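You operate a simulated robot arm through the tools that you are given. There is no shell and no other tool. Be economical: measure what you need, move in short steps, check, and stop when the job is done.

Carry out the task below with a simulated robot arm. There is one attempt and no reset: what you move stays moved.

TASK
Press the zero button two times.

It is judged by the outcome, as a careful person would: the job done as asked, and still so three seconds after it is handed in. It fails if anything else is knocked over, pushed out of place, dropped, spilled or broken.

THE ROBOT
A 7-joint arm with a two-finger parallel gripper, fixed in place. Base frame: the origin is at the foot of the arm, x ahead of it, y to its left, z up. Lengths are in cm, angles in degrees, forces in N, time in s.
Its first joint turns from -66.0 to 66.0 degrees. Payload 2.5 kg.
Tool frame: the origin (TCP) lies between the finger pads and is the grasp point; the fingertips stand 2.3 cm ahead of it; z points along the fingers, y is the line along which they close. The gripper opens to 9.4 cm. The fingers are 3.8 cm wide and 1 cm thick; the gripper's body (5.4 by 9.6 cm) begins 3.9 cm behind the TCP.
Orientation is told as [roll, pitch, yaw] about the base's x, y, z axes, in that order, counted from this pose: with the fingers straight down and closing along the base's y, the tool's x points along the base's -x, its y along +y and its z along -z.

THE INTERFACE
- The arm moves only by the tool nudge_tool. Its argument "moves" is a list of rows, each an object (a shift or turn left out is 0, a gripper value left out holds the last) with "angular": the turn, a rotation vector about the tool's x, y, z in degrees, a list of three; "xyz": the shift along the tool's x, y, z in cm, a list of three; "fingers": the opening, from 0 (shut) to 1 (fully open). In form: [{"angular": [wx, wy, wz], "xyz": [dx, dy, dz], "fingers": fingers}, ...]. A call has 1 to 8 rows; each row shifts and turns the commanded pose from where the row before left it, along the tool's axes as they then stand. A row lasts 0.2 s, in which the tool goes at most 5 cm and 8.6 degrees; a call with a longer step from one row to the next is refused whole, and so is a gripper value outside its range. A pose out of reach is approached as far as the arm can. The call stops where the force on the tool passes 40 N (or 10 N more than at its start, if that is more) or the arm is blocked; 0.2 s more then pass. The fingers move at their own pace (about 10.8 cm/s each) and stop on an object; they squeeze with about 22 N. The grip force told is the motor's: it shows also when the fingers shut on nothing. Time passes only in rows, and 0.2 s behind the last, so rows that do not move let the fingers close. It gives the time, the measured TCP pose, the force on the tool (base axes), the opening and the grip force at its end, in the units of the frame above (readings bear some noise), and new pictures: "views" is both (left out), scene, wrist or none.
- Cameras (640 x 400 px; columns grow to the right, rows downward): "scene" is fixed at [11.53, -39.64, 56.03]; the picture's right is [0.88, -0.47, 0.00], its down [-0.19, -0.35, -0.92] and it looks along [0.43, 0.81, -0.40] (base axes); focal length 360 px, centre (320, 200). "wrist" rides on the gripper at [-3.9, 0, -4.4] in the tool frame; the picture's right is [0.00, -1.00, 0.00], its down [0.97, 0.00, -0.24] and it looks along [0.24, 0.00, 0.97] (tool axes); focal length 218 px, centre (320, 200).
- pixel_to_xyz(camera, pixels): there is no depth. For up to 12 entries [column, row, z] of the newest picture of that camera ("zoom" is the newest enlarged one), the place [x, y] in the base frame at which the ray of that pixel passes the height z, good to about 0.2 cm. No time passes.
- enlarge(camera, box): a new picture of the part [left, top, right, bottom] of that camera's present view, enlarged. No time passes.
- job_done(): hands the job in; it is judged then, once.

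Work in short steps. Measure before you move; look again where a grasp or a placing could have gone wrong, and mend it. You have 60 turns and 120 pictures in all, those below and enlarged ones among them. Open the gripper and draw the arm clear of the work before you hand the job in, unless the task says otherwise; then end with one line.

The tools are called as name(argument=value, ...) on one line, values as JSON. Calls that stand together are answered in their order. nudge_tool: Moves the arm, as the interface text tells. Its arguments: {"type":"object","properties":{"moves":{"type":"array"},"views":{"type":"string","enum":["both","scene","wrist","none"]}},"required":["moves"]} The other tools are called the same way: pixel_to_xyz (camera, pixels) gives the place at which the rays of pixels pass given heights; enlarge (camera, box) takes an enlarged picture of a part of a camera's view; job_done () hands the job in.

At the start:

```text
time: 0.0
ee_pos: [30.18, 15.8, 28.76]
ee_rot: [0.0, 0.1, 0.0]
contact_force: [0.0, 0.7, -0.3]
gripper_width: 9.41
gripper_force: 0.2
```

scene: 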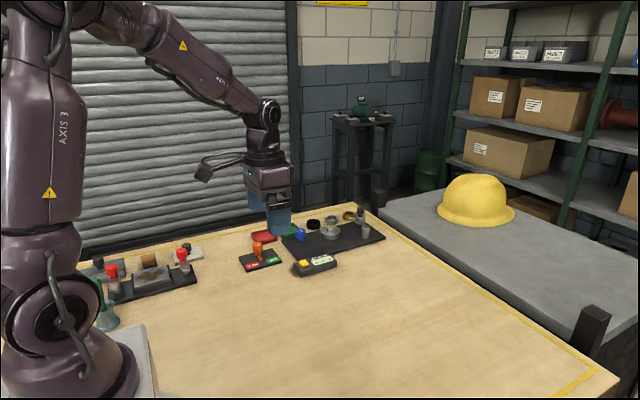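
wrist: 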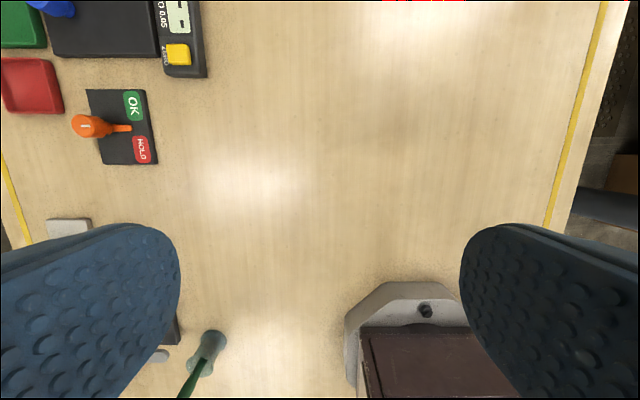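

The yellow button near wrist (178,54) on the display device may be the zero button. I enlarge both views to read the labels.

enlarge(camera="scene", box=[220, 190, 400, 300])

enlarge(camera="wrist", box=[100, 0, 260, 100])

enlarge(camera="scene", box=[70, 230, 230, 330])

```text
3.56 times, centred on (310, 245) of scene
```

zoom: 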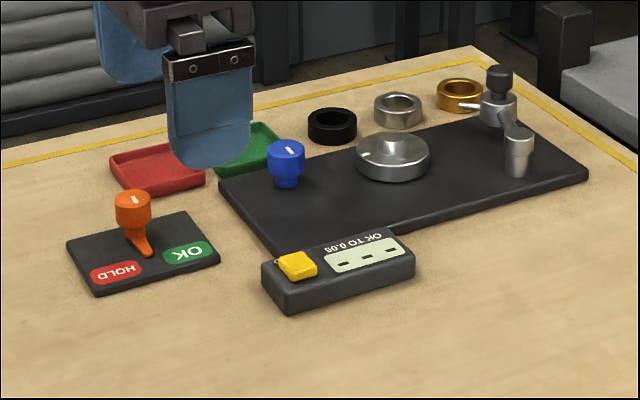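

```text
4.00 times, centred on (180, 50) of wrist
```

zoom: 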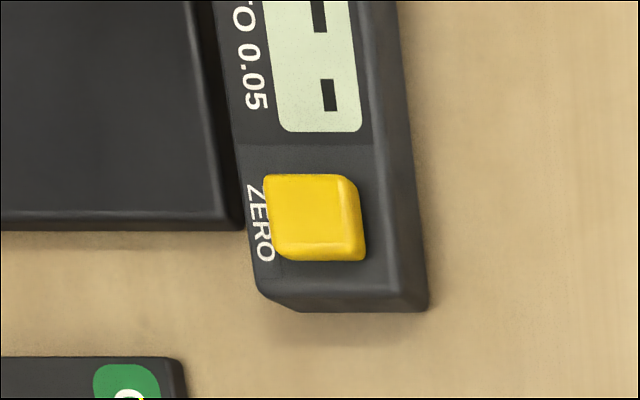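

```text
4.00 times, centred on (150, 280) of scene
```

zoom: 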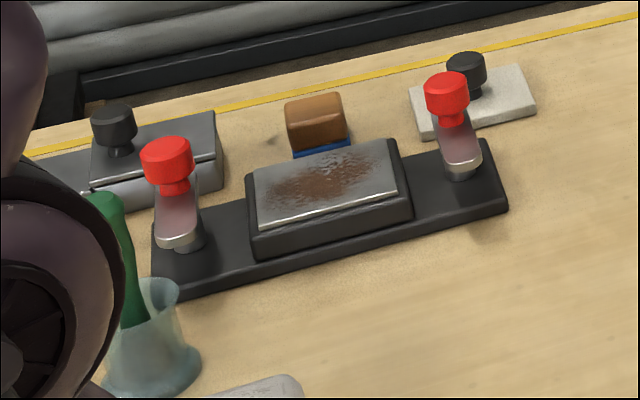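

The yellow button is labelled ZERO, at scene (303.5,262.4) and wrist (178,53). I triangulate it from both cameras.

pixel_to_xyz(camera="scene", pixels=[[303.5, 262.4, 5], [303.5, 262.4, 6], [303.5, 262.4, 7], [302, 278, 3.2], [335, 265, 3.2]])

pixel_to_xyz(camera="wrist", pixels=[[178, 53, 5], [178, 53, 6], [178, 53, 7], [207, 77, 3.2], [116, 165, 3.2], [90, 122, 8]])

```text
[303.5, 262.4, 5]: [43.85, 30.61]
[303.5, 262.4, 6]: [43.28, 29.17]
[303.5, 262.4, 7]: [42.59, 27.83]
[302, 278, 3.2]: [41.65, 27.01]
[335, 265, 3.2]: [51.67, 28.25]
```

```text
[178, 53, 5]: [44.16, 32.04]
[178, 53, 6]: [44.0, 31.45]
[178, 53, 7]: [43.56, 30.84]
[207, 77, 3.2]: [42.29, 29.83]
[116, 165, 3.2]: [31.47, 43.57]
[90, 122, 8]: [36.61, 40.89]
```

The two cameras disagree by about 2 cm in y, so I move nearer with the fingers shut, staying high, and re-measure.

nudge_tool(moves=[{"xyz": [-2.6, 2.8, 1], "fingers": 0}, {"xyz": [-2.6, 2.8, 1]}, {"xyz": [-2.6, 2.8, 1]}, {"xyz": [-2.6, 2.8, 1]}, {"xyz": [-2.6, 2.8, 1]}, {"xyz": [0, 0, 1]}, {"xyz": [0, 0, 0]}])

```text
time: 1.6
ee_pos: [43.17, 29.82, 22.64]
ee_rot: [0.0, 0.0, 0.0]
contact_force: [-0.4, 0.2, -0.4]
gripper_width: 0.0
gripper_force: 22.2
```

scene: 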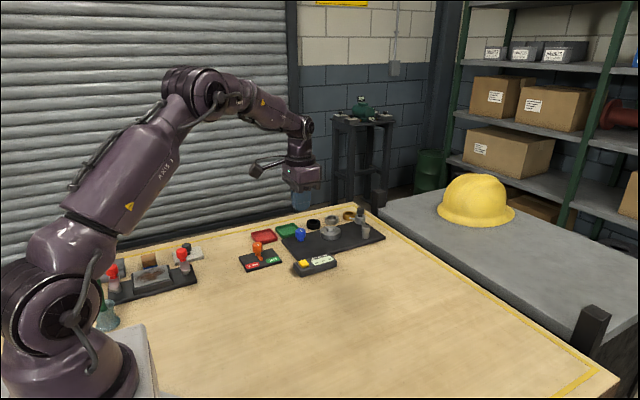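
wrist: 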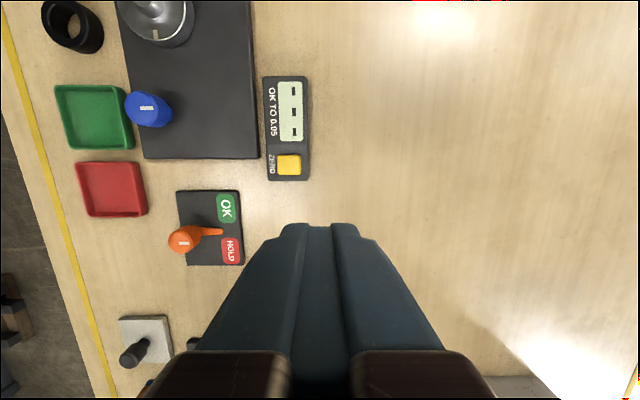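

The button is now at wrist (289,165) and the device's near bottom corners at about (309,180). I re-measure.

enlarge(camera="wrist", box=[240, 140, 336, 200])

pixel_to_xyz(camera="wrist", pixels=[[289, 165, 3.2], [289, 165, 5], [289, 165, 6], [309, 180, 3.2], [309, 180, 0]])

pixel_to_xyz(camera="scene", pixels=[[303.5, 262.4, 3.2], [303.5, 262.4, 5], [303.5, 262.4, 6], [301, 277, 3.2], [301, 277, 0]])

```text
6.67 times, centred on (288, 170) of wrist
```

zoom: 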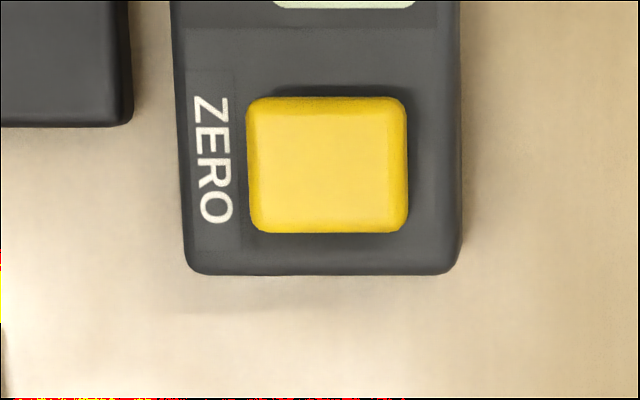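

```text
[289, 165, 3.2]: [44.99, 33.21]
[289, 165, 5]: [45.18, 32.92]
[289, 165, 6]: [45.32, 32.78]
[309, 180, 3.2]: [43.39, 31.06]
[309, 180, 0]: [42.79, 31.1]
```

```text
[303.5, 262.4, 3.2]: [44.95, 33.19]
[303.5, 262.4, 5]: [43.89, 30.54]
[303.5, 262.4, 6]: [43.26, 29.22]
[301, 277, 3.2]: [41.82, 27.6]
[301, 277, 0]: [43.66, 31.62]
```

All three views agree on a button top at about (45.0, 33.15, 3.2), so the table seems lower than stated. I move above it and descend to TCP z≈10, then look.

nudge_tool(moves=[{"xyz": [-1.0, 1.7, 0]}, {"xyz": [-0.85, 1.65, 0]}, {"xyz": [0, 0, 4]}, {"xyz": [0, 0, 4]}, {"xyz": [0, 0, 3.2]}, {"xyz": [0, 0, 1]}, {}])

```text
time: 3.2
ee_pos: [44.91, 33.15, 10.46]
ee_rot: [0.0, 0.0, 0.1]
contact_force: [0.3, 0.3, -0.3]
gripper_width: 0.02
gripper_force: 21.8
```

scene: 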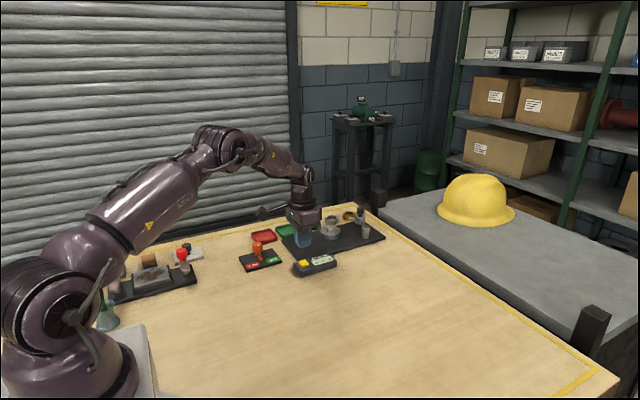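
wrist: 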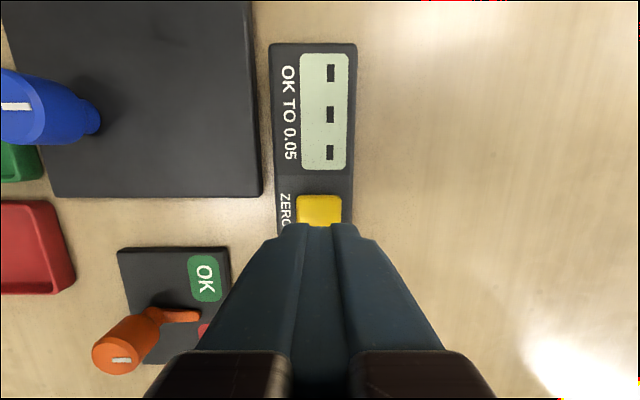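

The button is in column 319, aligned in y. I check x using the visible far edge, row 195, and centre estimate.

pixel_to_xyz(camera="wrist", pixels=[[319, 196, 3.2], [297, 200, 3.2], [342, 200, 3.2], [319, 218, 3.2]])

nudge_tool(moves=[{"xyz": [0, 0, 2]}, {"xyz": [0, 0, 1.5]}, {}])

```text
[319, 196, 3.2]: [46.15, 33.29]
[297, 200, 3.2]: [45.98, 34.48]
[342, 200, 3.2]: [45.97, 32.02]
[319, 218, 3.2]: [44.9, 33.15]
```

```text
time: 4.0
ee_pos: [45.12, 33.21, 6.94]
ee_rot: [-0.1, 0.0, 0.0]
contact_force: [-0.2, -0.3, 0.3]
gripper_width: 0.0
gripper_force: 21.6
```

scene: 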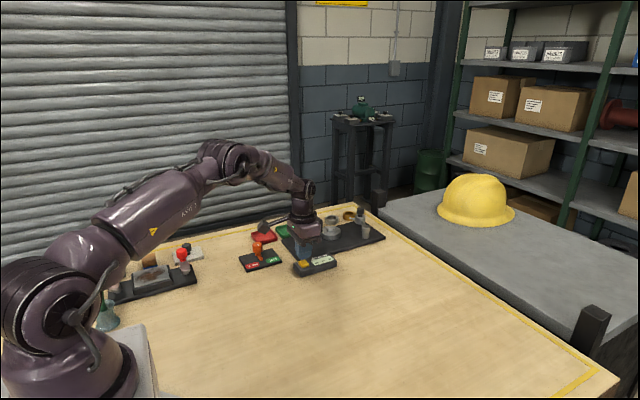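
wrist: 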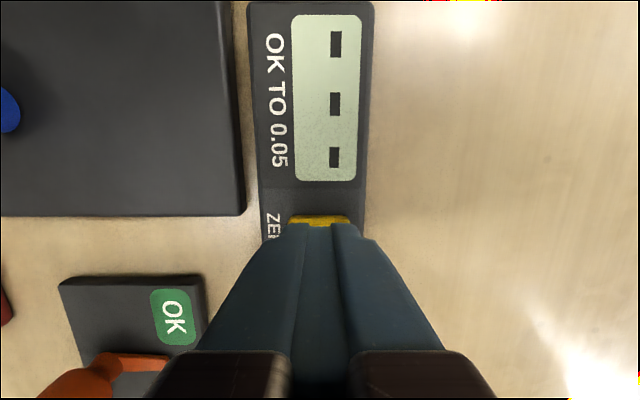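

The tip is about 1.4 cm above the button with no force. I creep down in small steps.

nudge_tool(moves=[{"xyz": [0, 0, 0.6]}, {"xyz": [0, 0, 0.4]}, {"xyz": [0, 0, 0.2]}, {"xyz": [0, 0, 0.15]}], views="wrist")

```text
time: 5.0
ee_pos: [45.04, 33.15, 5.74]
ee_rot: [0.1, 0.1, 0.0]
contact_force: [0.3, 0.2, 0.1]
gripper_width: 0.0
gripper_force: 22.1
```

wrist: 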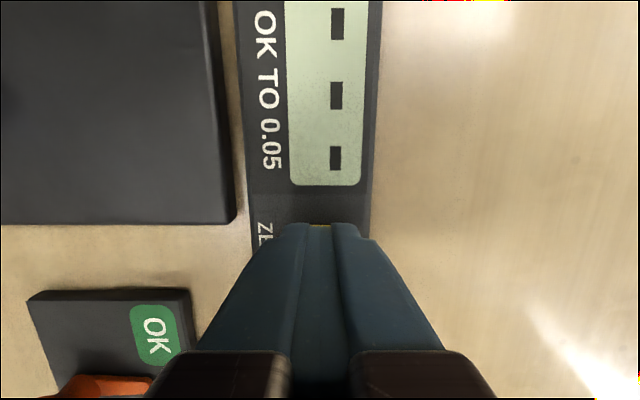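

No force yet; the tip is at about z=3.44. I continue in small steps.

nudge_tool(moves=[{"xyz": [0, 0, 0.15]}, {"xyz": [0, 0, 0.1]}], views="wrist")

```text
time: 5.6
ee_pos: [45.17, 33.17, 5.4]
ee_rot: [0.0, 0.1, 0.1]
contact_force: [0.3, -0.1, 0.5]
gripper_width: 0.01
gripper_force: 22.5
```

wrist: 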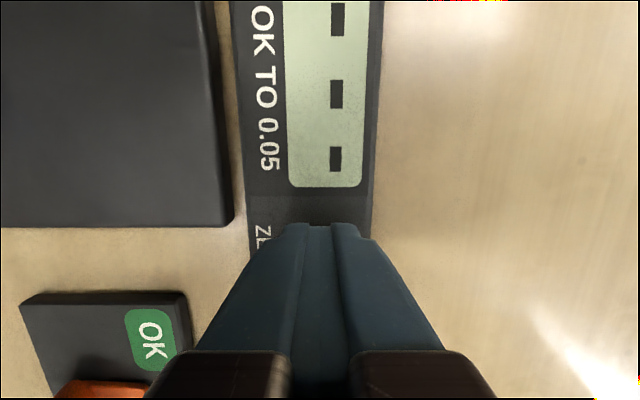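

Still no force; continuing by 0.1 steps.

nudge_tool(moves=[{"xyz": [0, 0, 0.1]}, {"xyz": [0, 0, 0.1]}], views="wrist")

```text
time: 6.2
ee_pos: [44.98, 33.12, 5.2]
ee_rot: [0.0, 0.0, -0.1]
contact_force: [-1.3, -0.3, 1.2]
gripper_width: 0.0
gripper_force: 21.6
```

wrist: 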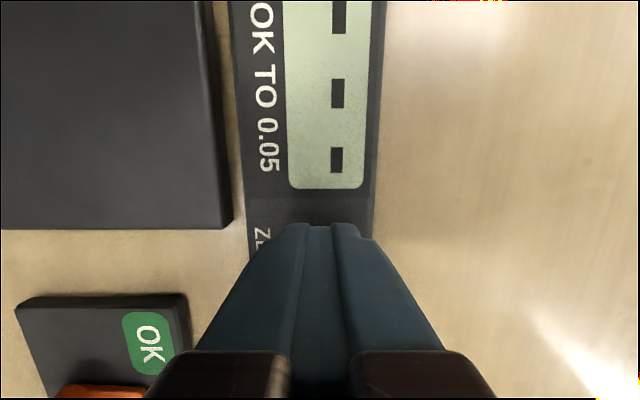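

Force is just showing (z 1.2 N): contact is beginning. I press a little further.

nudge_tool(moves=[{"xyz": [0, 0, 0.1]}], views="wrist")

```text
time: 6.6
ee_pos: [45.08, 33.1, 5.1]
ee_rot: [-0.1, 0.0, 0.1]
contact_force: [-0.4, -1.7, 2.3]
gripper_width: 0.0
gripper_force: 22.0
```

wrist: 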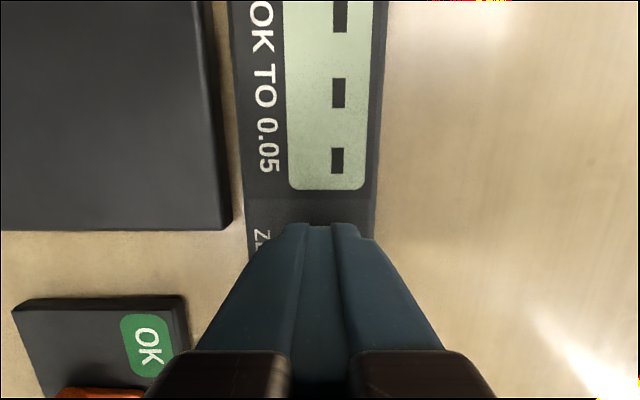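

Force grows slowly (2.3 N), the display is still "---". I press on by 0.1.

nudge_tool(moves=[{"xyz": [0, 0, 0.1]}], views="wrist")

```text
time: 7.0
ee_pos: [45.12, 33.19, 5.0]
ee_rot: [-0.1, 0.0, 0.0]
contact_force: [0.6, -0.8, 2.0]
gripper_width: 0.0
gripper_force: 21.7
```

wrist: 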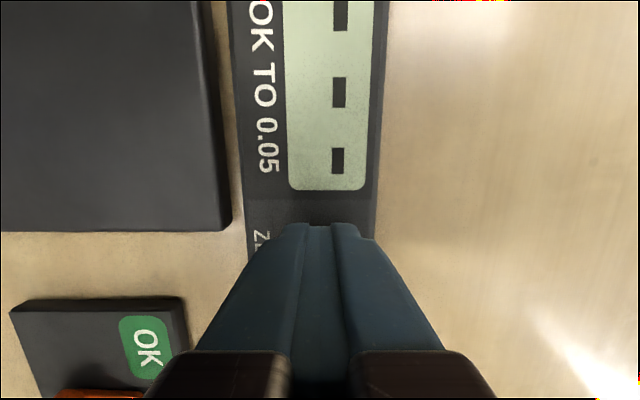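

nudge_tool(moves=[{"xyz": [0, 0, 0.1]}], views="wrist")

```text
time: 7.4
ee_pos: [45.12, 33.17, 4.94]
ee_rot: [0.1, -0.2, 0.0]
contact_force: [2.4, -2.0, 5.3]
gripper_width: 0.0
gripper_force: 22.4
```

wrist: 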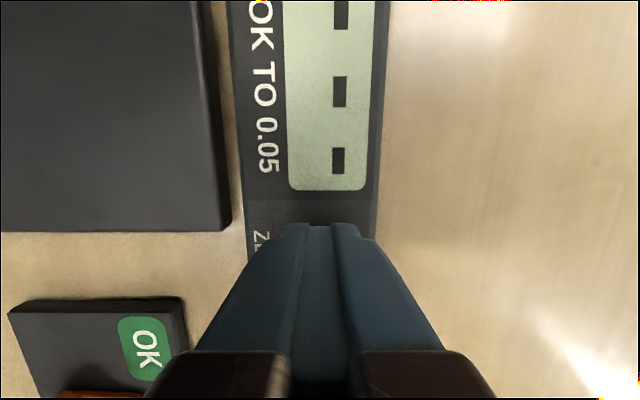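

Force jumped to 5.3 N and the arm lags: it's near the stop. One more small step, with a scene view.

nudge_tool(moves=[{"xyz": [0, 0, 0.1]}], views="wrist")

enlarge(camera="scene", box=[270, 230, 350, 280])

```text
time: 7.8
ee_pos: [44.98, 33.26, 4.87]
ee_rot: [0.0, -0.1, 0.0]
contact_force: [2.5, -4.1, 7.8]
gripper_width: 0.0
gripper_force: 21.9
```

wrist: 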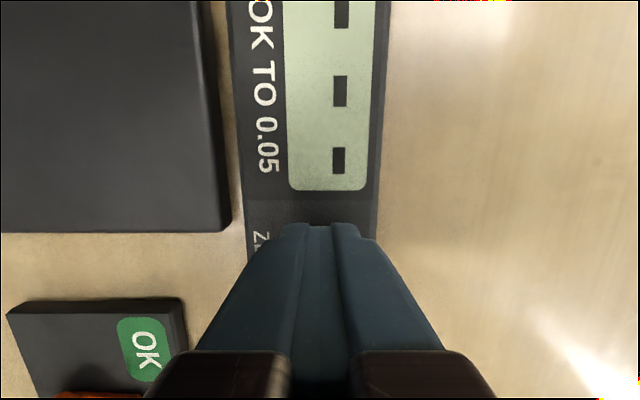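

```text
8.00 times, centred on (310, 255) of scene
```

zoom: 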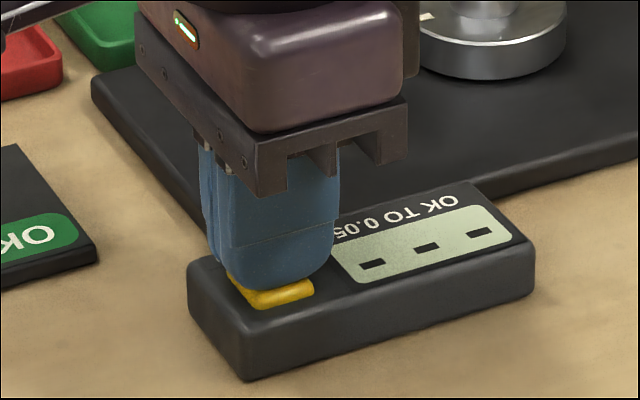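

The button is visibly pushed down under the fingers. I press slightly more to be sure of bottoming out, still well under the limit.

nudge_tool(moves=[{"xyz": [0, 0, 0.1]}, {"xyz": [0, 0, 0.1]}], views="none")

enlarge(camera="scene", box=[270, 230, 350, 280])

```text
time: 8.4
ee_pos: [44.98, 33.28, 4.82]
ee_rot: [-0.1, 0.0, 0.0]
contact_force: [0.3, -6.3, 17.8]
gripper_width: 0.04
gripper_force: 22.2
```

```text
8.00 times, centred on (310, 255) of scene
```

zoom: 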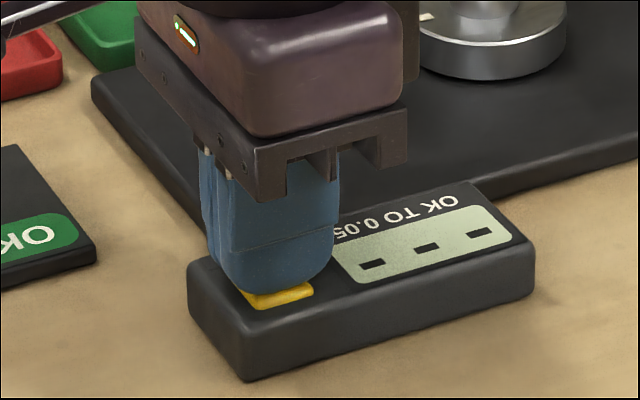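

Bottomed out: 17.8 N with no further travel. First press done; I release fully and check the button and display.

nudge_tool(moves=[{"xyz": [0, 0, -0.8]}, {"xyz": [0, 0, -1.5]}, {}], views="wrist")

enlarge(camera="scene", box=[270, 230, 350, 280])

```text
time: 9.2
ee_pos: [44.97, 33.3, 6.86]
ee_rot: [0.0, 0.0, 0.0]
contact_force: [-1.2, -0.1, -0.1]
gripper_width: 0.01
gripper_force: 21.8
```

wrist: 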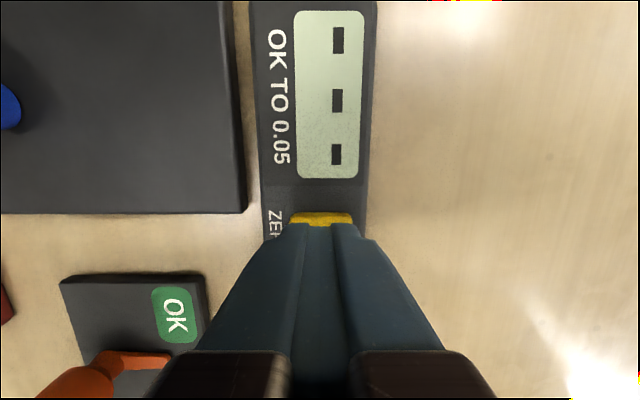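

```text
8.00 times, centred on (310, 255) of scene
```

zoom: 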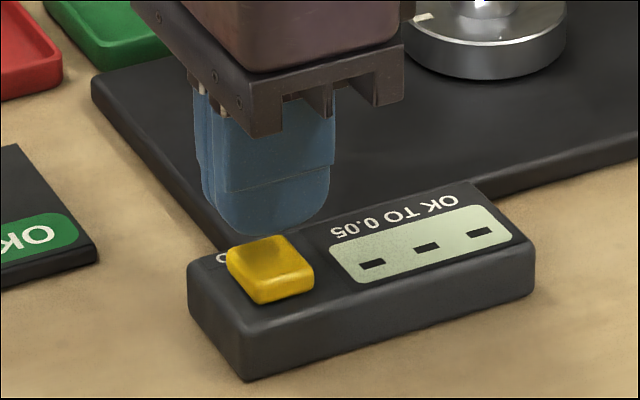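

The button sprang back fully and the device has not shifted. Second press: the same travel.

nudge_tool(moves=[{"xyz": [0, 0, 1.2]}, {"xyz": [0, 0, 0.4]}, {"xyz": [0, 0, 0.2]}, {"xyz": [0, 0, 0.2]}, {"xyz": [0, 0, 0.15]}, {"xyz": [0, 0, 0.15]}], views="none")

enlarge(camera="scene", box=[270, 230, 350, 280])

```text
time: 10.6
ee_pos: [44.97, 33.22, 4.65]
ee_rot: [0.1, -0.2, 0.1]
contact_force: [-5.6, -2.2, 15.6]
gripper_width: 0.03
gripper_force: 22.5
```

```text
8.00 times, centred on (310, 255) of scene
```

zoom: 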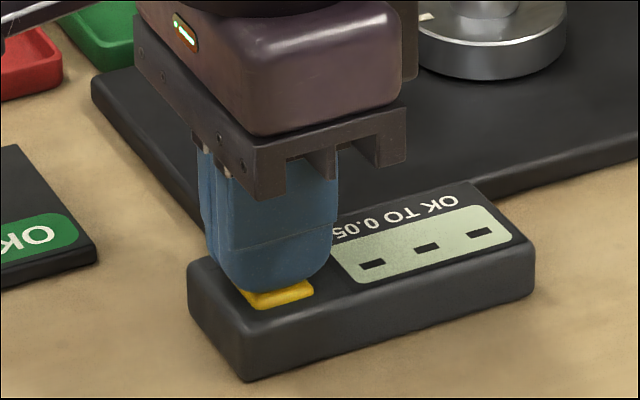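

The button is down with 15.6 N, same as before. I release and rise clear, then open the gripper high up.

nudge_tool(moves=[{"xyz": [0, 0, -1]}, {"xyz": [0, 0, -3]}, {"xyz": [0, 0, -4]}, {"xyz": [0, 0, -4]}, {"xyz": [0, 0, -4], "fingers": 1}, {"xyz": [2, -3, -1]}, {"xyz": [2, -3, 0]}, {}])

enlarge(camera="scene", box=[220, 190, 400, 300])

```text
time: 12.4
ee_pos: [41.08, 27.07, 21.58]
ee_rot: [0.0, 0.0, 0.0]
contact_force: [0.2, 1.1, 0.6]
gripper_width: 9.4
gripper_force: 0.1
```

scene: 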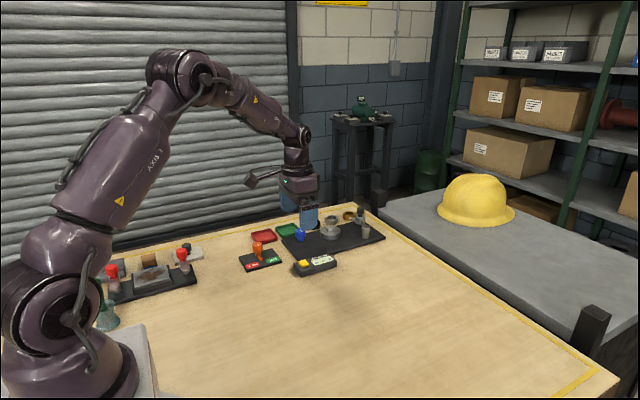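
wrist: 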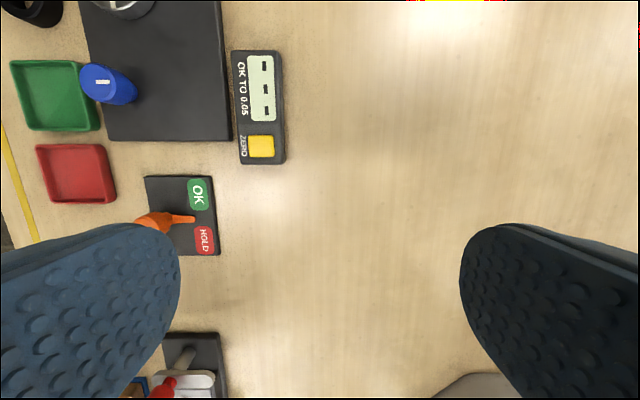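

```text
3.56 times, centred on (310, 245) of scene
```

zoom: 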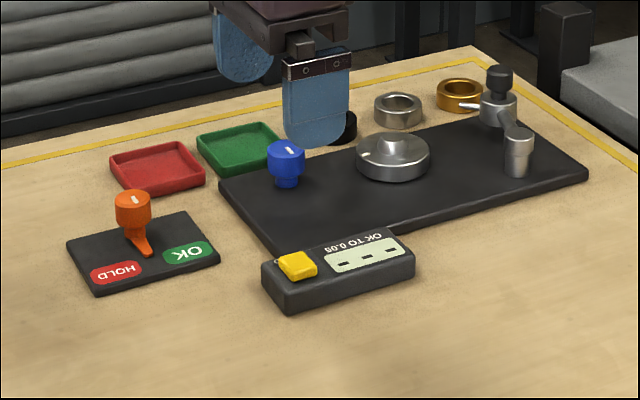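

The button is back up, everything is in place, and the arm is clear. I hand the job in.

job_done()

```text
The job is handed in.
```

I pressed the ZERO button fully down twice, and it sprang back each time. The display read "---" throughout, so only the button's travel and the contact force (about 16–18 N) confirm the presses. Nothing else was moved.
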